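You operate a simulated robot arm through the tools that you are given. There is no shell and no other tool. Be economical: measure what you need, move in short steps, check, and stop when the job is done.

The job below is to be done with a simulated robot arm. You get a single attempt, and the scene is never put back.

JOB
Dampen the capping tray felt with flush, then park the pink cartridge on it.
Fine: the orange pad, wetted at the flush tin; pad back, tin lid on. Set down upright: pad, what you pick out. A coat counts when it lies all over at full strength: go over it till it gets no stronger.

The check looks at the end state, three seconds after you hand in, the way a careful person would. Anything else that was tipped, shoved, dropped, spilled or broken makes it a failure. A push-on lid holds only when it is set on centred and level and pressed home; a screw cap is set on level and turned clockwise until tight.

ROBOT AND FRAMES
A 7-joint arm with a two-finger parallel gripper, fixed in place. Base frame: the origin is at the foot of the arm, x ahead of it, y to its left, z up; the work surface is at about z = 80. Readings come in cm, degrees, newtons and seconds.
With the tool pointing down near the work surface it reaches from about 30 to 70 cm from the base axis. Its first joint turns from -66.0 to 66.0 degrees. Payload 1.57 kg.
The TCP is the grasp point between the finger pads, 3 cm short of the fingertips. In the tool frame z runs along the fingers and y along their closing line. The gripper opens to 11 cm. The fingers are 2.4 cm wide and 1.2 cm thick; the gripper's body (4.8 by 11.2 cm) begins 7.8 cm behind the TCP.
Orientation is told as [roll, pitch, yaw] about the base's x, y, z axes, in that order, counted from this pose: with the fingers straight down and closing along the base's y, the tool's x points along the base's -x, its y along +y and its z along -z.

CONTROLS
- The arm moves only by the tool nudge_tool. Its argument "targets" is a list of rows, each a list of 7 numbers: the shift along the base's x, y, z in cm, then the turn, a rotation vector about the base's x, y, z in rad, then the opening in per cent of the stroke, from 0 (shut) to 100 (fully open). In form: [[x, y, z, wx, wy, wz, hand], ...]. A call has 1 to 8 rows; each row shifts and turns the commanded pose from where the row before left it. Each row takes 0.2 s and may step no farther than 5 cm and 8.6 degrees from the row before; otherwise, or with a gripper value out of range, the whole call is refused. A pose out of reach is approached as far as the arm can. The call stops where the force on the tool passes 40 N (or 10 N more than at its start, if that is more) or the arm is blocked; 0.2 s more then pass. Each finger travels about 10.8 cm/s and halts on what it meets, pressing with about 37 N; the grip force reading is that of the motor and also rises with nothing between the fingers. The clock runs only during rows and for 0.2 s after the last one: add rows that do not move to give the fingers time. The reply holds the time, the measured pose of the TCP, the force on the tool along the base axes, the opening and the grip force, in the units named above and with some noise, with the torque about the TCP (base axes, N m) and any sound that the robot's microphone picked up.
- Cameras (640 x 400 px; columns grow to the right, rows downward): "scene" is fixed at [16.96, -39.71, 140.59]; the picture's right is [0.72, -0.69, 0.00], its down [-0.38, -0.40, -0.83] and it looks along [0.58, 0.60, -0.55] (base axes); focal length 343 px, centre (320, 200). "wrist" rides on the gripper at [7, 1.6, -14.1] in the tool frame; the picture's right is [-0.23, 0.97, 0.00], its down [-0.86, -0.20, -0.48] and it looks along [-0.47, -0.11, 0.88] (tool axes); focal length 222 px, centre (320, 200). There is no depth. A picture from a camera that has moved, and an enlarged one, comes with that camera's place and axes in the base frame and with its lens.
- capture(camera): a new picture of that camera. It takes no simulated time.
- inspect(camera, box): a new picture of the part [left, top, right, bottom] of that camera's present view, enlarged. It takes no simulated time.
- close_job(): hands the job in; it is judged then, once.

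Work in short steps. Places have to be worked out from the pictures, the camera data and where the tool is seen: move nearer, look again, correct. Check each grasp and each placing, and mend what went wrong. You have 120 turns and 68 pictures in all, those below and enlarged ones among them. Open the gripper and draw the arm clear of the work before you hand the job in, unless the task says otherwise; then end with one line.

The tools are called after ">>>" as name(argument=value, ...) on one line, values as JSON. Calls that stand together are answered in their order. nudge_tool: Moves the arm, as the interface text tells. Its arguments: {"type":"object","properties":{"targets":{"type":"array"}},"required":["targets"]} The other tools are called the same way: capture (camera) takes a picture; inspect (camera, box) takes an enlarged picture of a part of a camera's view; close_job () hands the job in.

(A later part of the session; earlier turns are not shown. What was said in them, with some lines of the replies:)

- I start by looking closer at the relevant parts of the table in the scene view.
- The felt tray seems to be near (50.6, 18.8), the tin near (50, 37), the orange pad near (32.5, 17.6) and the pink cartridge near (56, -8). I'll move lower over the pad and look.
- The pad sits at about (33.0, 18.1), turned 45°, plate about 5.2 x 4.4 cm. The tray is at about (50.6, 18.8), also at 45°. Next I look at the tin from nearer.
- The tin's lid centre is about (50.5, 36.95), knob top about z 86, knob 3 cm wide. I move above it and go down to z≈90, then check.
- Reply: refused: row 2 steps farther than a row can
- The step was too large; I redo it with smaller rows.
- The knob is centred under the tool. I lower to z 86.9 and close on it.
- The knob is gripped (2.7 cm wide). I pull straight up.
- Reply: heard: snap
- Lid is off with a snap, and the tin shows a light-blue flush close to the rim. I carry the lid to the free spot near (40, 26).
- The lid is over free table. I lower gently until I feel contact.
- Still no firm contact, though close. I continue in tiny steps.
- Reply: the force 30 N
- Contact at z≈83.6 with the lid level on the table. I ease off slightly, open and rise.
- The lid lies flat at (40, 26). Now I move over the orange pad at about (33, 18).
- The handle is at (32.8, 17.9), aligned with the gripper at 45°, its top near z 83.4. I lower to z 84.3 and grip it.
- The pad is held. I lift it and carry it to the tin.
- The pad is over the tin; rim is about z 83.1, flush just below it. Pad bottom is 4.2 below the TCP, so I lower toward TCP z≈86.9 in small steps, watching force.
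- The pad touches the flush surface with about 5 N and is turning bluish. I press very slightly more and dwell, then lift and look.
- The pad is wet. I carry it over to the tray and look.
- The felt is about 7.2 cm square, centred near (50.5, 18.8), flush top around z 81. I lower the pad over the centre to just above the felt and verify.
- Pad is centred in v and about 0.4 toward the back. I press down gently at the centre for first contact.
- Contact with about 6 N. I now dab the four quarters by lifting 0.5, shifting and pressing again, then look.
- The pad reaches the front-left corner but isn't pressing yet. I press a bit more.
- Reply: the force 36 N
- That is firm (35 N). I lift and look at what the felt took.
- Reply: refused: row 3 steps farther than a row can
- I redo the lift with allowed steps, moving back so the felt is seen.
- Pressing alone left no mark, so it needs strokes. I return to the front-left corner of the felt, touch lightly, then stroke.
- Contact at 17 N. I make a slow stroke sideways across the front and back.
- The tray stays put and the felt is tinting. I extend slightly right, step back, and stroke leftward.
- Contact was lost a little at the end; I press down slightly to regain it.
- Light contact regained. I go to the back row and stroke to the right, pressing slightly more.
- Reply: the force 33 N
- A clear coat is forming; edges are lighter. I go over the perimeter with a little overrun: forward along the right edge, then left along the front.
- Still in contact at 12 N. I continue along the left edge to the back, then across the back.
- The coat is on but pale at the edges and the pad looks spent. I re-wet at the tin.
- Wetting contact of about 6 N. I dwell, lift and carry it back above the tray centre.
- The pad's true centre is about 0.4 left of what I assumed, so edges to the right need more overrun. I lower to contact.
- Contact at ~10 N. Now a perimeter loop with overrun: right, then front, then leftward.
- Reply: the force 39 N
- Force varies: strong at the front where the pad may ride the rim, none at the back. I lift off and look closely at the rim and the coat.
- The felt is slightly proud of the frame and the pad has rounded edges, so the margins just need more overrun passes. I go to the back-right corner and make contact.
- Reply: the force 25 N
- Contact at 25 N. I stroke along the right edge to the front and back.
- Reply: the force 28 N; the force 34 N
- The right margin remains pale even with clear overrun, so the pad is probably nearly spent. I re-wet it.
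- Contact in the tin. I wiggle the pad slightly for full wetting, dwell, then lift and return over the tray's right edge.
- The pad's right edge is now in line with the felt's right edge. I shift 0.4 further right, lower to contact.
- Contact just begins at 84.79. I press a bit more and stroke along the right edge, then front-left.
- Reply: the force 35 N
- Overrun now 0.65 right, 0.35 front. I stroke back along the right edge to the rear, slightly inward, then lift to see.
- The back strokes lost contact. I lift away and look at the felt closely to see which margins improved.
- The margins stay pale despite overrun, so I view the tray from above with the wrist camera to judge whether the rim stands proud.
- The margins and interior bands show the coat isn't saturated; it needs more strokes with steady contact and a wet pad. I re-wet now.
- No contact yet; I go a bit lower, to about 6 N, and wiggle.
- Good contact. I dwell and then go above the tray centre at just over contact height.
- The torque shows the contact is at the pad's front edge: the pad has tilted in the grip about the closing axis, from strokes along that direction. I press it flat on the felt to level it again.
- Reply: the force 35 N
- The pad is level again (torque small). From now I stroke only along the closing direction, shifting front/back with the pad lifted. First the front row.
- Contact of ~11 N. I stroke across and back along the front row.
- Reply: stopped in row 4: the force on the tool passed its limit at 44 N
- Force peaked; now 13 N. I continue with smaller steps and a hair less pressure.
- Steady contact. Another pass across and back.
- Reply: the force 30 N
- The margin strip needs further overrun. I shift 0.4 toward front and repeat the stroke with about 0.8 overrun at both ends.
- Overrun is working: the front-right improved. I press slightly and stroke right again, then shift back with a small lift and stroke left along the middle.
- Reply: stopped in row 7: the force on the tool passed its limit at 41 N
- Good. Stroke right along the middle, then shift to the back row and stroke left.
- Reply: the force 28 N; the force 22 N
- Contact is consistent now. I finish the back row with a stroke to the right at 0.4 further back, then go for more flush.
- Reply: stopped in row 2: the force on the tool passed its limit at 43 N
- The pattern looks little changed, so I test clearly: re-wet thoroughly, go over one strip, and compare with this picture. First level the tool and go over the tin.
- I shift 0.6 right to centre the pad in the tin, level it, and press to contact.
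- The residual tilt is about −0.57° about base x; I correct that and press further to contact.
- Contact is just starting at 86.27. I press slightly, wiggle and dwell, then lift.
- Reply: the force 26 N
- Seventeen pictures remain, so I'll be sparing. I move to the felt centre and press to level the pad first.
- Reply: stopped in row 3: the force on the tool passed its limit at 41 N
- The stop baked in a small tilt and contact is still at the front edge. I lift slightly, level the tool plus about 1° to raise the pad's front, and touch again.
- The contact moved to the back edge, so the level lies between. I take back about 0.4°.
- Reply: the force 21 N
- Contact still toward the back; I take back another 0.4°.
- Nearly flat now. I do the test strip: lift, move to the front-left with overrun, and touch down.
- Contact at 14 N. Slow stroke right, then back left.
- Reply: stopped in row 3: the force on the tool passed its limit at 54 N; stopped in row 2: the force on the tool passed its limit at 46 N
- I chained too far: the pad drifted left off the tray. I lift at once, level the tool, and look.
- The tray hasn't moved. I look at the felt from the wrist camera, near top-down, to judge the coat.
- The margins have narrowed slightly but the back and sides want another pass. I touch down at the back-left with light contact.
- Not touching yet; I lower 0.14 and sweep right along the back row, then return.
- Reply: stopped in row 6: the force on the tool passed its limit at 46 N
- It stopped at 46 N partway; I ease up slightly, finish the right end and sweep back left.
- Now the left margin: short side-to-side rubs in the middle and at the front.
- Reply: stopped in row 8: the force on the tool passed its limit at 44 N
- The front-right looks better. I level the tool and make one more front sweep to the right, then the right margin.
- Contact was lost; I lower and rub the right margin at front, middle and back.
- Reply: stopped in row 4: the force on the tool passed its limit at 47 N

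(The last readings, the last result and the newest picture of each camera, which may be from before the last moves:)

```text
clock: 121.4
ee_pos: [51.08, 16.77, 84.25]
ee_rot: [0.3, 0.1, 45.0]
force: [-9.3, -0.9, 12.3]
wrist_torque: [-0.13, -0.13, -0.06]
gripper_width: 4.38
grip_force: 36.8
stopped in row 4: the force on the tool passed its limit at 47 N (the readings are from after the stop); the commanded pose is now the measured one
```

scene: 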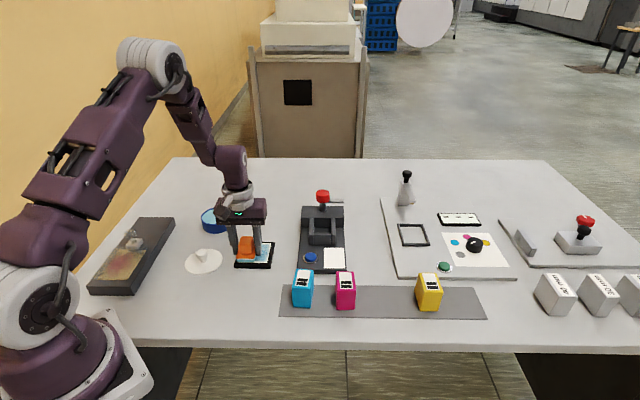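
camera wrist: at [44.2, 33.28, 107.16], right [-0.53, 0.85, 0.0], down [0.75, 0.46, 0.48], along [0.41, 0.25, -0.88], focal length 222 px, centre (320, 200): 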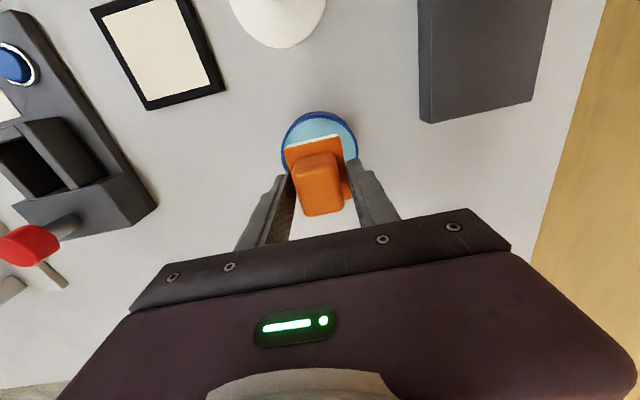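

One last sweep left across the front, then I lift toward the pad's home place.

>>> nudge_tool(targets=[[-0.6, 0.6, 0, 0, 0, 0, 0], [-0.6, 0.6, 0, 0, 0, 0, 0], [-0.6, 0.6, 0, 0, 0, 0, 0], [-0.6, 0.6, 0, 0, 0, 0, 0], [0, 0, 3, 0, 0, 0, 0], [0, 0, 3, -0.002, -0.005, 0, 0], [-4, -0.3, 0, 0, 0, 0, 0], [-4, -0.3, 0, 0, 0, 0, 0]])

>>> inspect(camera="scene", box=[235, 236, 277, 272])

```text
clock: 123.2
ee_pos: [40.73, 18.79, 90.36]
ee_rot: [0.1, -0.1, 45.0]
force: [-0.2, -0.6, -0.3]
wrist_torque: [0.01, 0.01, 0.03]
gripper_width: 4.37
grip_force: 37.1
```

```text
11.11 times, centred on (256, 254) of scene
camera zoom: at [16.96, -39.71, 140.59], right [0.72, -0.69, 0.0], down [-0.38, -0.4, -0.83], along [0.58, 0.6, -0.55], focal length 3809 px, centre (1031, -400)
```

zoom: 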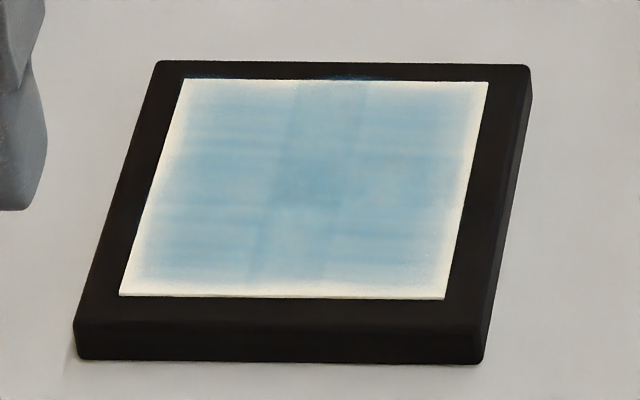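

The coat is no longer getting stronger. I return the pad to its place at (33.1, 18.1), descending to just above the table.

>>> nudge_tool(targets=[[-4, -0.35, 0, 0, 0, 0, 0], [-3.6, -0.35, 0, 0, 0, 0, 0], [0, 0, -4, 0, 0, 0, 0], [0, 0, -2.5, 0, 0, 0, 0], [0, 0, -0.3, 0, 0, 0, 0], [0, 0, 0, 0, 0, 0, 0]])

>>> nudge_tool(targets=[[0, 0, -0.12, 0, 0, 0, 0], [0, 0, -0.12, 0, 0, 0, 0], [0, 0, 0, 0, 0, 0, 0]])

```text
clock: 124.6
ee_pos: [33.37, 17.93, 83.51]
ee_rot: [0.0, 0.1, 45.1]
force: [1.2, 0.5, 0.4]
wrist_torque: [-0.02, -0.01, 0.0]
gripper_width: 4.37
grip_force: 37.5
```

```text
clock: 125.4
ee_pos: [33.39, 17.96, 83.24]
ee_rot: [0.0, 0.0, 45.0]
force: [-0.6, -0.7, -1.0]
wrist_torque: [0.01, -0.01, -0.04]
gripper_width: 4.41
grip_force: 36.9
```

>>> nudge_tool(targets=[[-0.2, 0.1, -0.1, 0, 0, 0, 0], [0, 0, -0.08, 0, 0, 0, 0], [0, 0, -0.06, 0, 0, 0, 0], [0, 0, 0, 0, 0, 0, 0]])

```text
clock: 126.5
ee_pos: [33.11, 18.12, 82.94]
ee_rot: [-0.1, -0.1, 45.1]
force: [-1.7, 0.4, 8.9]
wrist_torque: [-0.03, 0.18, 0.01]
gripper_width: 4.4
grip_force: 37.2
stopped in row 4: the force on the tool passed its limit at 42 N (the readings are from after the stop); the commanded pose is now the measured one
```

The pad is pressed flat on the table. I release, rise, and check.

>>> nudge_tool(targets=[[0, 0, 0, 0, 0, 0, 70], [0, 0, 0, 0, 0, 0, 70], [0, 0, 3, 0, 0, 0, 70], [0, 0, 4, 0, 0, 0, 100], [3.3, 3.5, 0, 0, 0, 0, 100], [3.4, 3.5, 0, 0, 0, 0, 100], [0, 0.9, 0, 0, 0, 0, 100], [0, 0, 0, 0, 0, 0, 100]])

>>> capture(camera="wrist")

```text
clock: 128.3
ee_pos: [39.83, 25.9, 90.0]
ee_rot: [0.0, -0.1, 45.1]
force: [-1.0, 0.5, -0.1]
wrist_torque: [0.01, -0.04, 0.0]
gripper_width: 11.01
grip_force: 0.0
```

```text
12 pictures are left
camera wrist: at [33.67, 22.12, 104.17], right [-0.53, 0.85, 0.0], down [0.74, 0.46, 0.48], along [0.41, 0.25, -0.88], focal length 222 px, centre (320, 200)
```

wrist: 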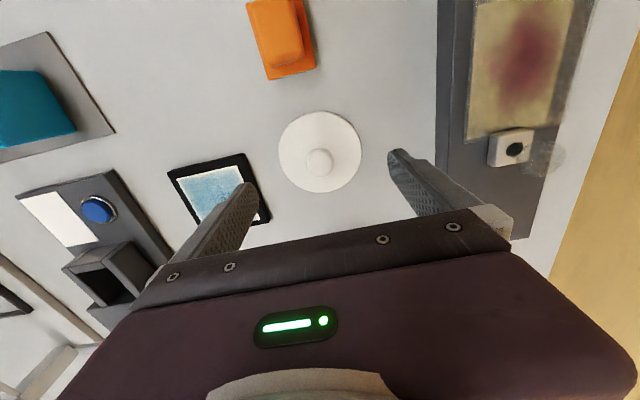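

The pad stands flat at its place; the lid's knob is right below at (39.8, 25.8). I go down to z 83.75, grip and lift.

>>> nudge_tool(targets=[[0, -0.05, -4, 0, 0, 0, 100], [0, 0, -2.2, 0, 0, 0, 100], [0, 0, 0, 0, 0, 0, 60], [0, 0, 0, 0, 0, 0, 30], [0, 0, 0, 0, 0, 0, 0], [0, 0, 0, 0, 0, 0, 0]])

>>> nudge_tool(targets=[[0, 0, 2, 0, 0, 0, 0], [0, 0, 4, 0, 0, 0, 0], [0, 0, 2, 0, 0, 0, 0], [3.2, 3.3, 0, 0, 0, 0, 0], [3.2, 3.3, 0, 0, 0, 0, 0], [3.2, 3.3, 0, 0, 0, 0, 0], [1, 1.1, 0, 0, 0, 0, 0], [0, 0, 0, 0, 0, 0, 0]])

>>> capture(camera="wrist")

```text
clock: 129.8
ee_pos: [39.87, 25.7, 83.73]
ee_rot: [-0.1, 0.0, 45.1]
force: [0.4, -0.4, 0.1]
wrist_torque: [-0.04, 0.01, 0.0]
gripper_width: 2.65
grip_force: 37.3
```

```text
clock: 131.6
ee_pos: [50.57, 36.8, 91.62]
ee_rot: [-0.1, -0.1, 45.2]
force: [0.1, 0.1, -0.4]
wrist_torque: [0.02, 0.0, 0.01]
gripper_width: 2.64
grip_force: 37.5
```

```text
11 pictures are left
camera wrist: at [44.46, 33.05, 105.78], right [-0.53, 0.85, 0.0], down [0.74, 0.46, 0.48], along [0.41, 0.25, -0.88], focal length 222 px, centre (320, 200)
```

wrist: 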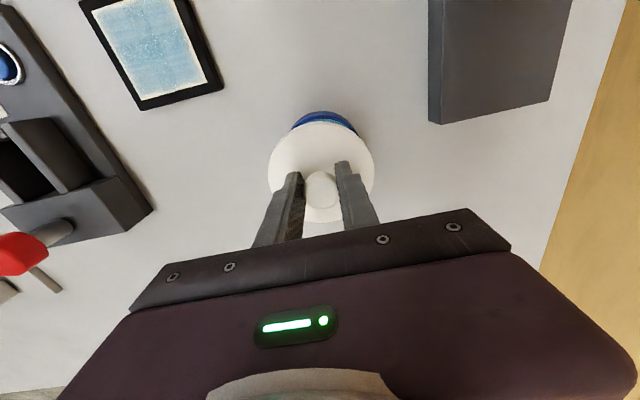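

The lid is over the tin; I check the alignment in an enlarged wrist view before lowering.

>>> inspect(camera="wrist", box=[255, 95, 390, 185])

>>> inspect(camera="scene", box=[180, 180, 250, 240])

```text
4.44 times, centred on (322, 140) of wrist
camera zoom: at [44.46, 33.05, 105.78], right [-0.53, 0.85, 0.0], down [0.74, 0.46, 0.48], along [0.41, 0.25, -0.88], focal length 987 px, centre (309, 467)
```

zoom: 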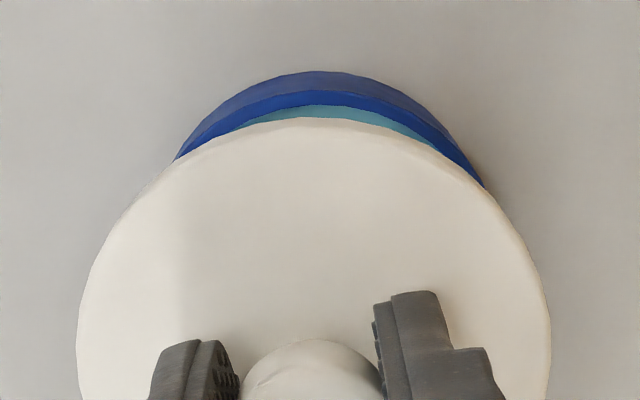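

```text
6.67 times, centred on (215, 210) of scene
camera zoom: at [16.96, -39.71, 140.59], right [0.72, -0.69, 0.0], down [-0.38, -0.4, -0.83], along [0.58, 0.6, -0.55], focal length 2286 px, centre (1020, 133)
```

zoom: 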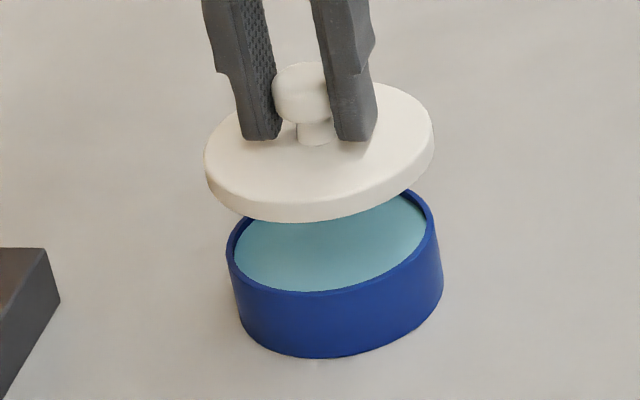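

The tin sits about 0.2 cm toward +y of the lid axis. I correct to (50.5, 37.05), lower near the rim and then press.

>>> nudge_tool(targets=[[-0.07, 0.25, -2, 0, 0, 0, 0], [0, 0, -2, 0, 0, 0, 0], [0, 0, -0.4, 0, 0, 0, 0], [0, 0, 0, 0, 0, 0, 0]])

>>> inspect(camera="scene", box=[180, 180, 250, 240])

```text
clock: 132.6
ee_pos: [50.43, 37.16, 87.27]
ee_rot: [-0.1, -0.1, 45.1]
force: [0.0, -0.7, 0.3]
wrist_torque: [-0.01, -0.02, -0.01]
gripper_width: 2.63
grip_force: 37.5
```

```text
6.67 times, centred on (215, 210) of scene
camera zoom: at [16.96, -39.71, 140.59], right [0.72, -0.69, 0.0], down [-0.38, -0.4, -0.83], along [0.58, 0.6, -0.55], focal length 2286 px, centre (1020, 133)
```

zoom: 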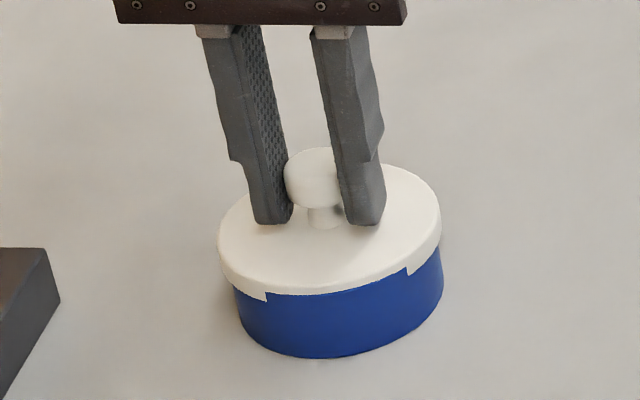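

The lid's front skirt is hidden behind the tin's front wall, so the lid is ~0.4 cm too far back. I raise slightly, shift 0.38 toward the front and lower again to check.

>>> nudge_tool(targets=[[0, 0, 0.5, 0, 0, 0, 0], [-0.27, -0.27, 0, 0, 0, 0, 0], [0, 0, -0.45, 0, 0, 0, 0], [0, 0, 0, 0, 0, 0, 0]])

>>> inspect(camera="scene", box=[180, 180, 250, 240])

```text
clock: 133.6
ee_pos: [50.09, 36.92, 87.36]
ee_rot: [-0.1, -0.1, 45.1]
force: [0.1, -0.2, 0.1]
wrist_torque: [-0.03, 0.0, 0.01]
gripper_width: 2.64
grip_force: 37.0
```

```text
6.67 times, centred on (215, 210) of scene
camera zoom: at [16.96, -39.71, 140.59], right [0.72, -0.69, 0.0], down [-0.38, -0.4, -0.83], along [0.58, 0.6, -0.55], focal length 2286 px, centre (1020, 133)
```

zoom: 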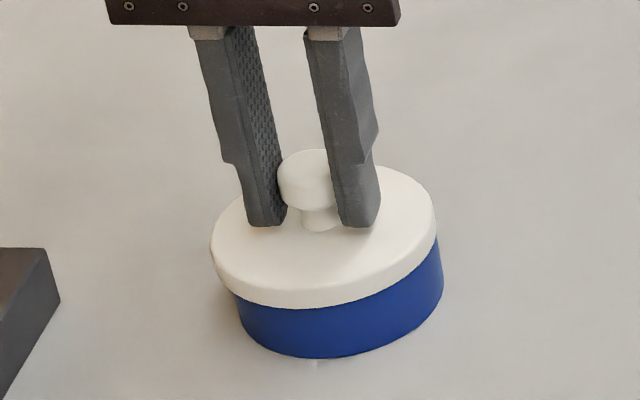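

Now slightly too far left and front. I shift by (+0.22, −0.05) and press down in small steps.

>>> nudge_tool(targets=[[0.22, -0.05, 0, 0, 0, 0, 0], [0, 0, -0.25, 0, 0, 0, 0], [0, 0, -0.2, 0, 0, 0, 0], [0, 0, -0.1, 0, 0, 0, 0], [0, 0, -0.1, 0, 0, 0, 0], [0, 0, 0, 0, 0, 0, 0]])

>>> inspect(camera="scene", box=[180, 180, 250, 240])

```text
clock: 134.7
ee_pos: [50.38, 36.85, 87.04]
ee_rot: [-0.2, -0.1, 45.0]
force: [-7.0, -5.5, 10.7]
wrist_torque: [-0.02, 0.12, -0.01]
gripper_width: 2.66
grip_force: 36.9
heard: snap
stopped in row 5: the force on the tool passed its limit at 43 N (the readings are from after the stop); the commanded pose is now the measured one
```

```text
6.67 times, centred on (215, 210) of scene
camera zoom: at [16.92, -39.74, 140.59], right [0.72, -0.69, 0.0], down [-0.38, -0.4, -0.83], along [0.58, 0.6, -0.55], focal length 2286 px, centre (1020, 133)
```

zoom: 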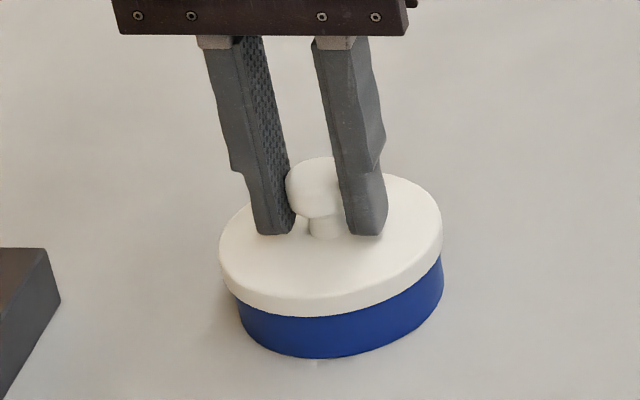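

A snap was heard and the lid sits centred and level. I release, rise and travel toward the pink cartridge near (57, −6.5).

>>> nudge_tool(targets=[[0, 0, 0, 0, 0, 0, 60], [0, 0, 0, 0, 0, 0, 60], [0, 0, 4, 0, 0, 0, 70], [0, 0, 4.5, 0, 0, 0, 70], [0, -2, 4.5, 0, 0, 0, 70], [0, -4.9, 0, 0, 0, 0, 70], [0, -4.9, 0, 0, 0, 0, 70], [0, -4.9, 0, 0, 0, 0, 70]])

>>> nudge_tool(targets=[[0, -4.9, 0, 0, 0, 0, 70], [0, -4.9, 0, 0, 0, 0, 70], [0, -4.9, 0, 0, 0, 0, 70], [0, -4.9, 0, 0, 0, 0, 70], [1, -4.7, 0, 0, 0, 0, 70], [2.5, -2.2, 0, 0, 0, 0, 70], [2.8, 0, 0, 0, 0, 0, 70], [0, 0, 0, 0, 0, 0, 70]])

>>> capture(camera="wrist")

```text
clock: 136.5
ee_pos: [50.47, 19.91, 99.63]
ee_rot: [-0.2, -0.2, 45.2]
force: [-0.5, -0.9, 0.5]
wrist_torque: [0.02, 0.01, 0.0]
gripper_width: 7.7
grip_force: 0.2
```

```text
clock: 138.3
ee_pos: [56.26, -6.43, 100.08]
ee_rot: [-0.3, -0.2, 44.9]
force: [-0.6, 0.9, -1.1]
wrist_torque: [0.0, -0.03, -0.03]
gripper_width: 7.7
grip_force: 0.0
```

```text
5 pictures are left
camera wrist: at [50.23, -10.12, 114.21], right [-0.53, 0.85, 0.0], down [0.74, 0.46, 0.48], along [0.41, 0.25, -0.88], focal length 222 px, centre (320, 200)
```

wrist: 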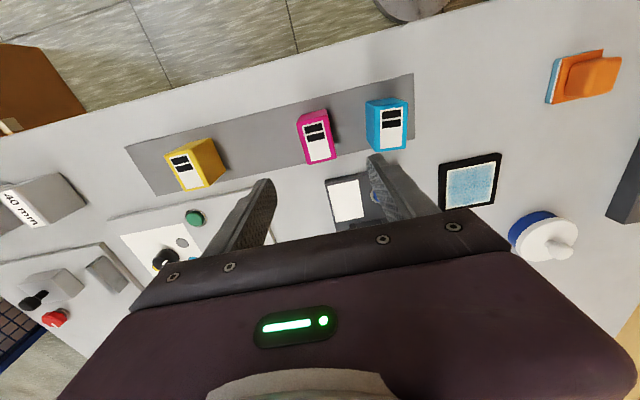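

I enlarge the cartridge for exact placement.

>>> inspect(camera="wrist", box=[280, 95, 360, 175])

```text
5.00 times, centred on (320, 135) of wrist
camera zoom: at [50.23, -10.12, 114.21], right [-0.53, 0.85, 0.0], down [0.74, 0.46, 0.48], along [0.41, 0.25, -0.88], focal length 1111 px, centre (320, 525)
```

zoom: 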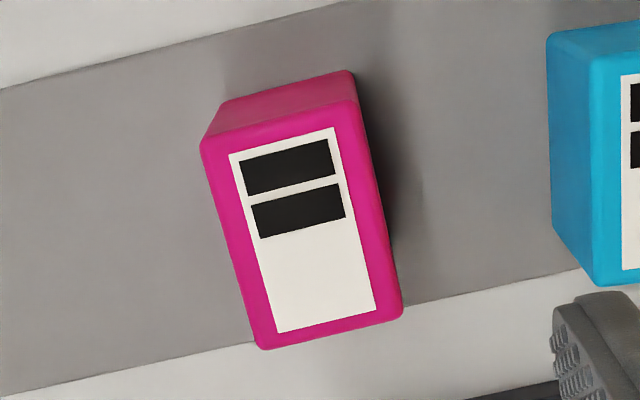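

The cartridge centre is (56.35, −6.95), 3.9 wide, top at about z 86.2. I centre, descend to z 84.4 and grip.

>>> nudge_tool(targets=[[0.09, -0.52, -3, 0, 0, 0, 70], [0, 0, -4.5, 0, 0, 0, 70], [0, 0, -4.5, 0, 0, 0, 70], [0, 0, -3.7, 0, 0, 0, 70], [0, 0, 0, 0, 0, 0, 70], [0, 0, 0, 0, 0, 0, 40], [0, 0, 0, 0, 0, 0, 0], [0, 0, 0, 0, 0, 0, 0]])

>>> nudge_tool(targets=[[0, 0, 0.5, 0, 0, 0, 0], [0, 0, 3, 0, 0, 0, 0], [0, 0, 4, 0, 0, 0, 0], [0, 0, 4, 0, 0, 0, 0], [0, 0, 2, 0, 0, 0, 0], [0, 0, 0, 0, 0, 0, 0]])

>>> capture(camera="scene")

```text
clock: 140.1
ee_pos: [56.81, -6.91, 84.02]
ee_rot: [-0.1, -0.2, 45.1]
force: [1.0, -0.5, -0.3]
wrist_torque: [-0.04, -0.02, 0.0]
gripper_width: 3.95
grip_force: 37.1
```

```text
clock: 141.5
ee_pos: [56.77, -6.65, 97.54]
ee_rot: [-0.2, -0.3, 44.9]
force: [-0.6, -0.1, -1.8]
wrist_torque: [0.01, -0.01, -0.01]
gripper_width: 3.97
grip_force: 37.2
```

```text
3 pictures are left
```

scene: 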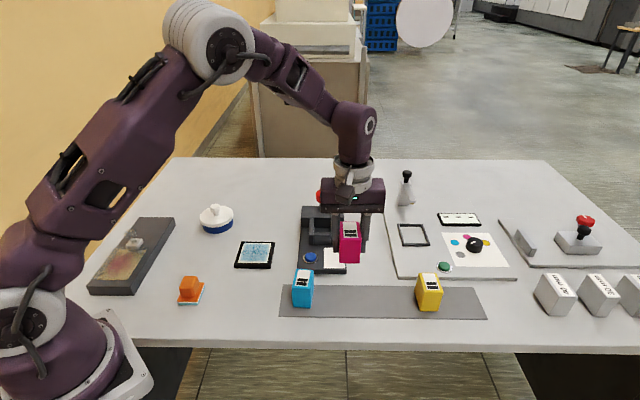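

The cartridge is held upright. I carry it over the tray at this height.

>>> nudge_tool(targets=[[-2.5, 3.5, 0, 0, 0, 0, 0], [-2.5, 3.5, 0, 0, 0, 0, 0], [-1, 4.6, 0, 0, 0, 0, 0], [0, 4.7, 0, 0, 0, 0, 0], [0, 4.7, 0, 0, 0, 0, 0], [0, 4.7, 0, 0, 0, 0, 0], [0, 0, 0, 0, 0, 0, 0]])

```text
clock: 143.1
ee_pos: [50.78, 18.96, 97.89]
ee_rot: [-0.2, -0.1, 45.0]
force: [-0.1, 0.7, -1.1]
wrist_torque: [0.0, -0.01, -0.05]
gripper_width: 3.94
grip_force: 37.0
```

Over the tray. I descend to about 0.5 above the felt and check.

>>> nudge_tool(targets=[[0, 0, -4.5, 0, 0, 0, 0], [0, 0, -4.5, 0, 0, 0, 0], [0, 0, -2.7, 0, 0, 0, 0], [0, 0, -0.5, 0, 0, 0, 0], [0, 0, 0, 0, 0, 0, 0]])

>>> inspect(camera="scene", box=[210, 215, 300, 280])

```text
clock: 144.3
ee_pos: [50.69, 18.85, 85.52]
ee_rot: [-0.2, -0.2, 45.0]
force: [-0.1, -0.7, -1.2]
wrist_torque: [0.0, -0.03, 0.02]
gripper_width: 3.96
grip_force: 36.8
```

```text
6.15 times, centred on (255, 248) of scene
camera zoom: at [16.96, -39.71, 140.59], right [0.72, -0.69, 0.0], down [-0.38, -0.4, -0.83], along [0.58, 0.6, -0.55], focal length 2110 px, centre (720, -92)
```

zoom: 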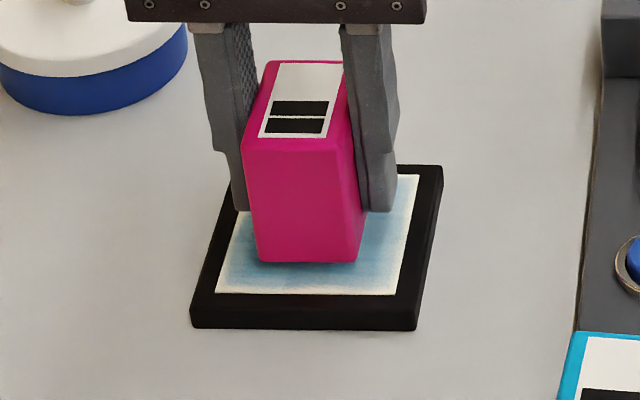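

It is well centred over the felt. I lower in small steps to contact.

>>> nudge_tool(targets=[[0, 0, -0.3, 0, 0, 0, 0], [0, 0, -0.12, 0, 0, 0, 0], [0, 0, -0.1, 0, 0, 0, 0], [0, 0, 0, 0, 0, 0, 0]])

```text
clock: 145.3
ee_pos: [50.68, 18.88, 85.17]
ee_rot: [-0.3, -0.2, 44.9]
force: [-0.4, 0.4, -1.8]
wrist_torque: [0.04, -0.03, 0.01]
gripper_width: 3.93
grip_force: 37.1
```

>>> nudge_tool(targets=[[0, 0, -0.1, 0, 0, 0, 0], [0, 0, -0.08, 0, 0, 0, 0], [0, 0, 0, 0, 0, 0, 0]])

```text
clock: 146.1
ee_pos: [50.82, 18.85, 84.96]
ee_rot: [-0.2, -0.1, 45.0]
force: [1.1, 0.3, -1.0]
wrist_torque: [0.0, 0.01, -0.01]
gripper_width: 3.96
grip_force: 37.0
```

Within about a millimetre of the felt. I lower the last bit, release and rise clear.

>>> nudge_tool(targets=[[0, 0, -0.1, 0, 0, 0, 0], [0, 0, -0.03, 0, 0, 0, 0], [0, 0, 0, 0, 0, 0, 60], [0, 0, 0, 0, 0, 0, 60], [0, 0, 3, 0, 0, 0, 60], [0, 0, 4, 0, 0, 0, 60], [0, 0, 4, 0, 0, 0, 100], [-4, 0, 2, 0, 0, 0, 100]])

>>> capture(camera="scene")

```text
clock: 147.9
ee_pos: [46.59, 18.64, 98.1]
ee_rot: [-0.2, -0.3, 44.9]
force: [-1.0, -1.0, -0.2]
wrist_torque: [0.01, 0.0, -0.01]
gripper_width: 11.02
grip_force: 0.0
```

```text
1 pictures are left
```

scene: 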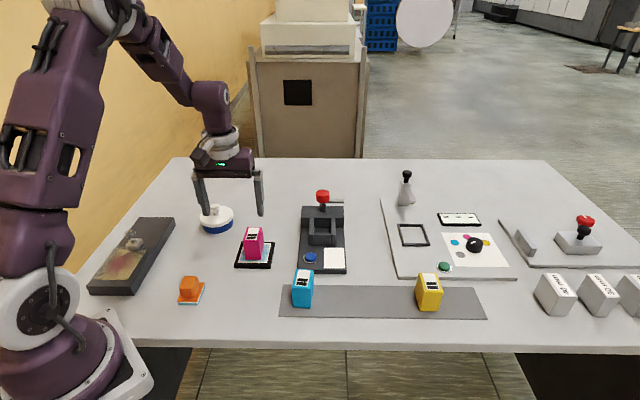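

The cartridge stands upright on the felt, the pad is back at its place and the tin lid is on. The gripper is open and clear, so I hand in.

>>> close_job()

```text
The job is handed in.
```

I dampened the felt with flush and the pink cartridge stands upright on it, but a thin strip around the felt's edge stayed paler than the middle. More passes with the re-wetted pad made no visible difference, so that strip may not count as full strength. The orange pad is back in its place and the tin lid snapped on.
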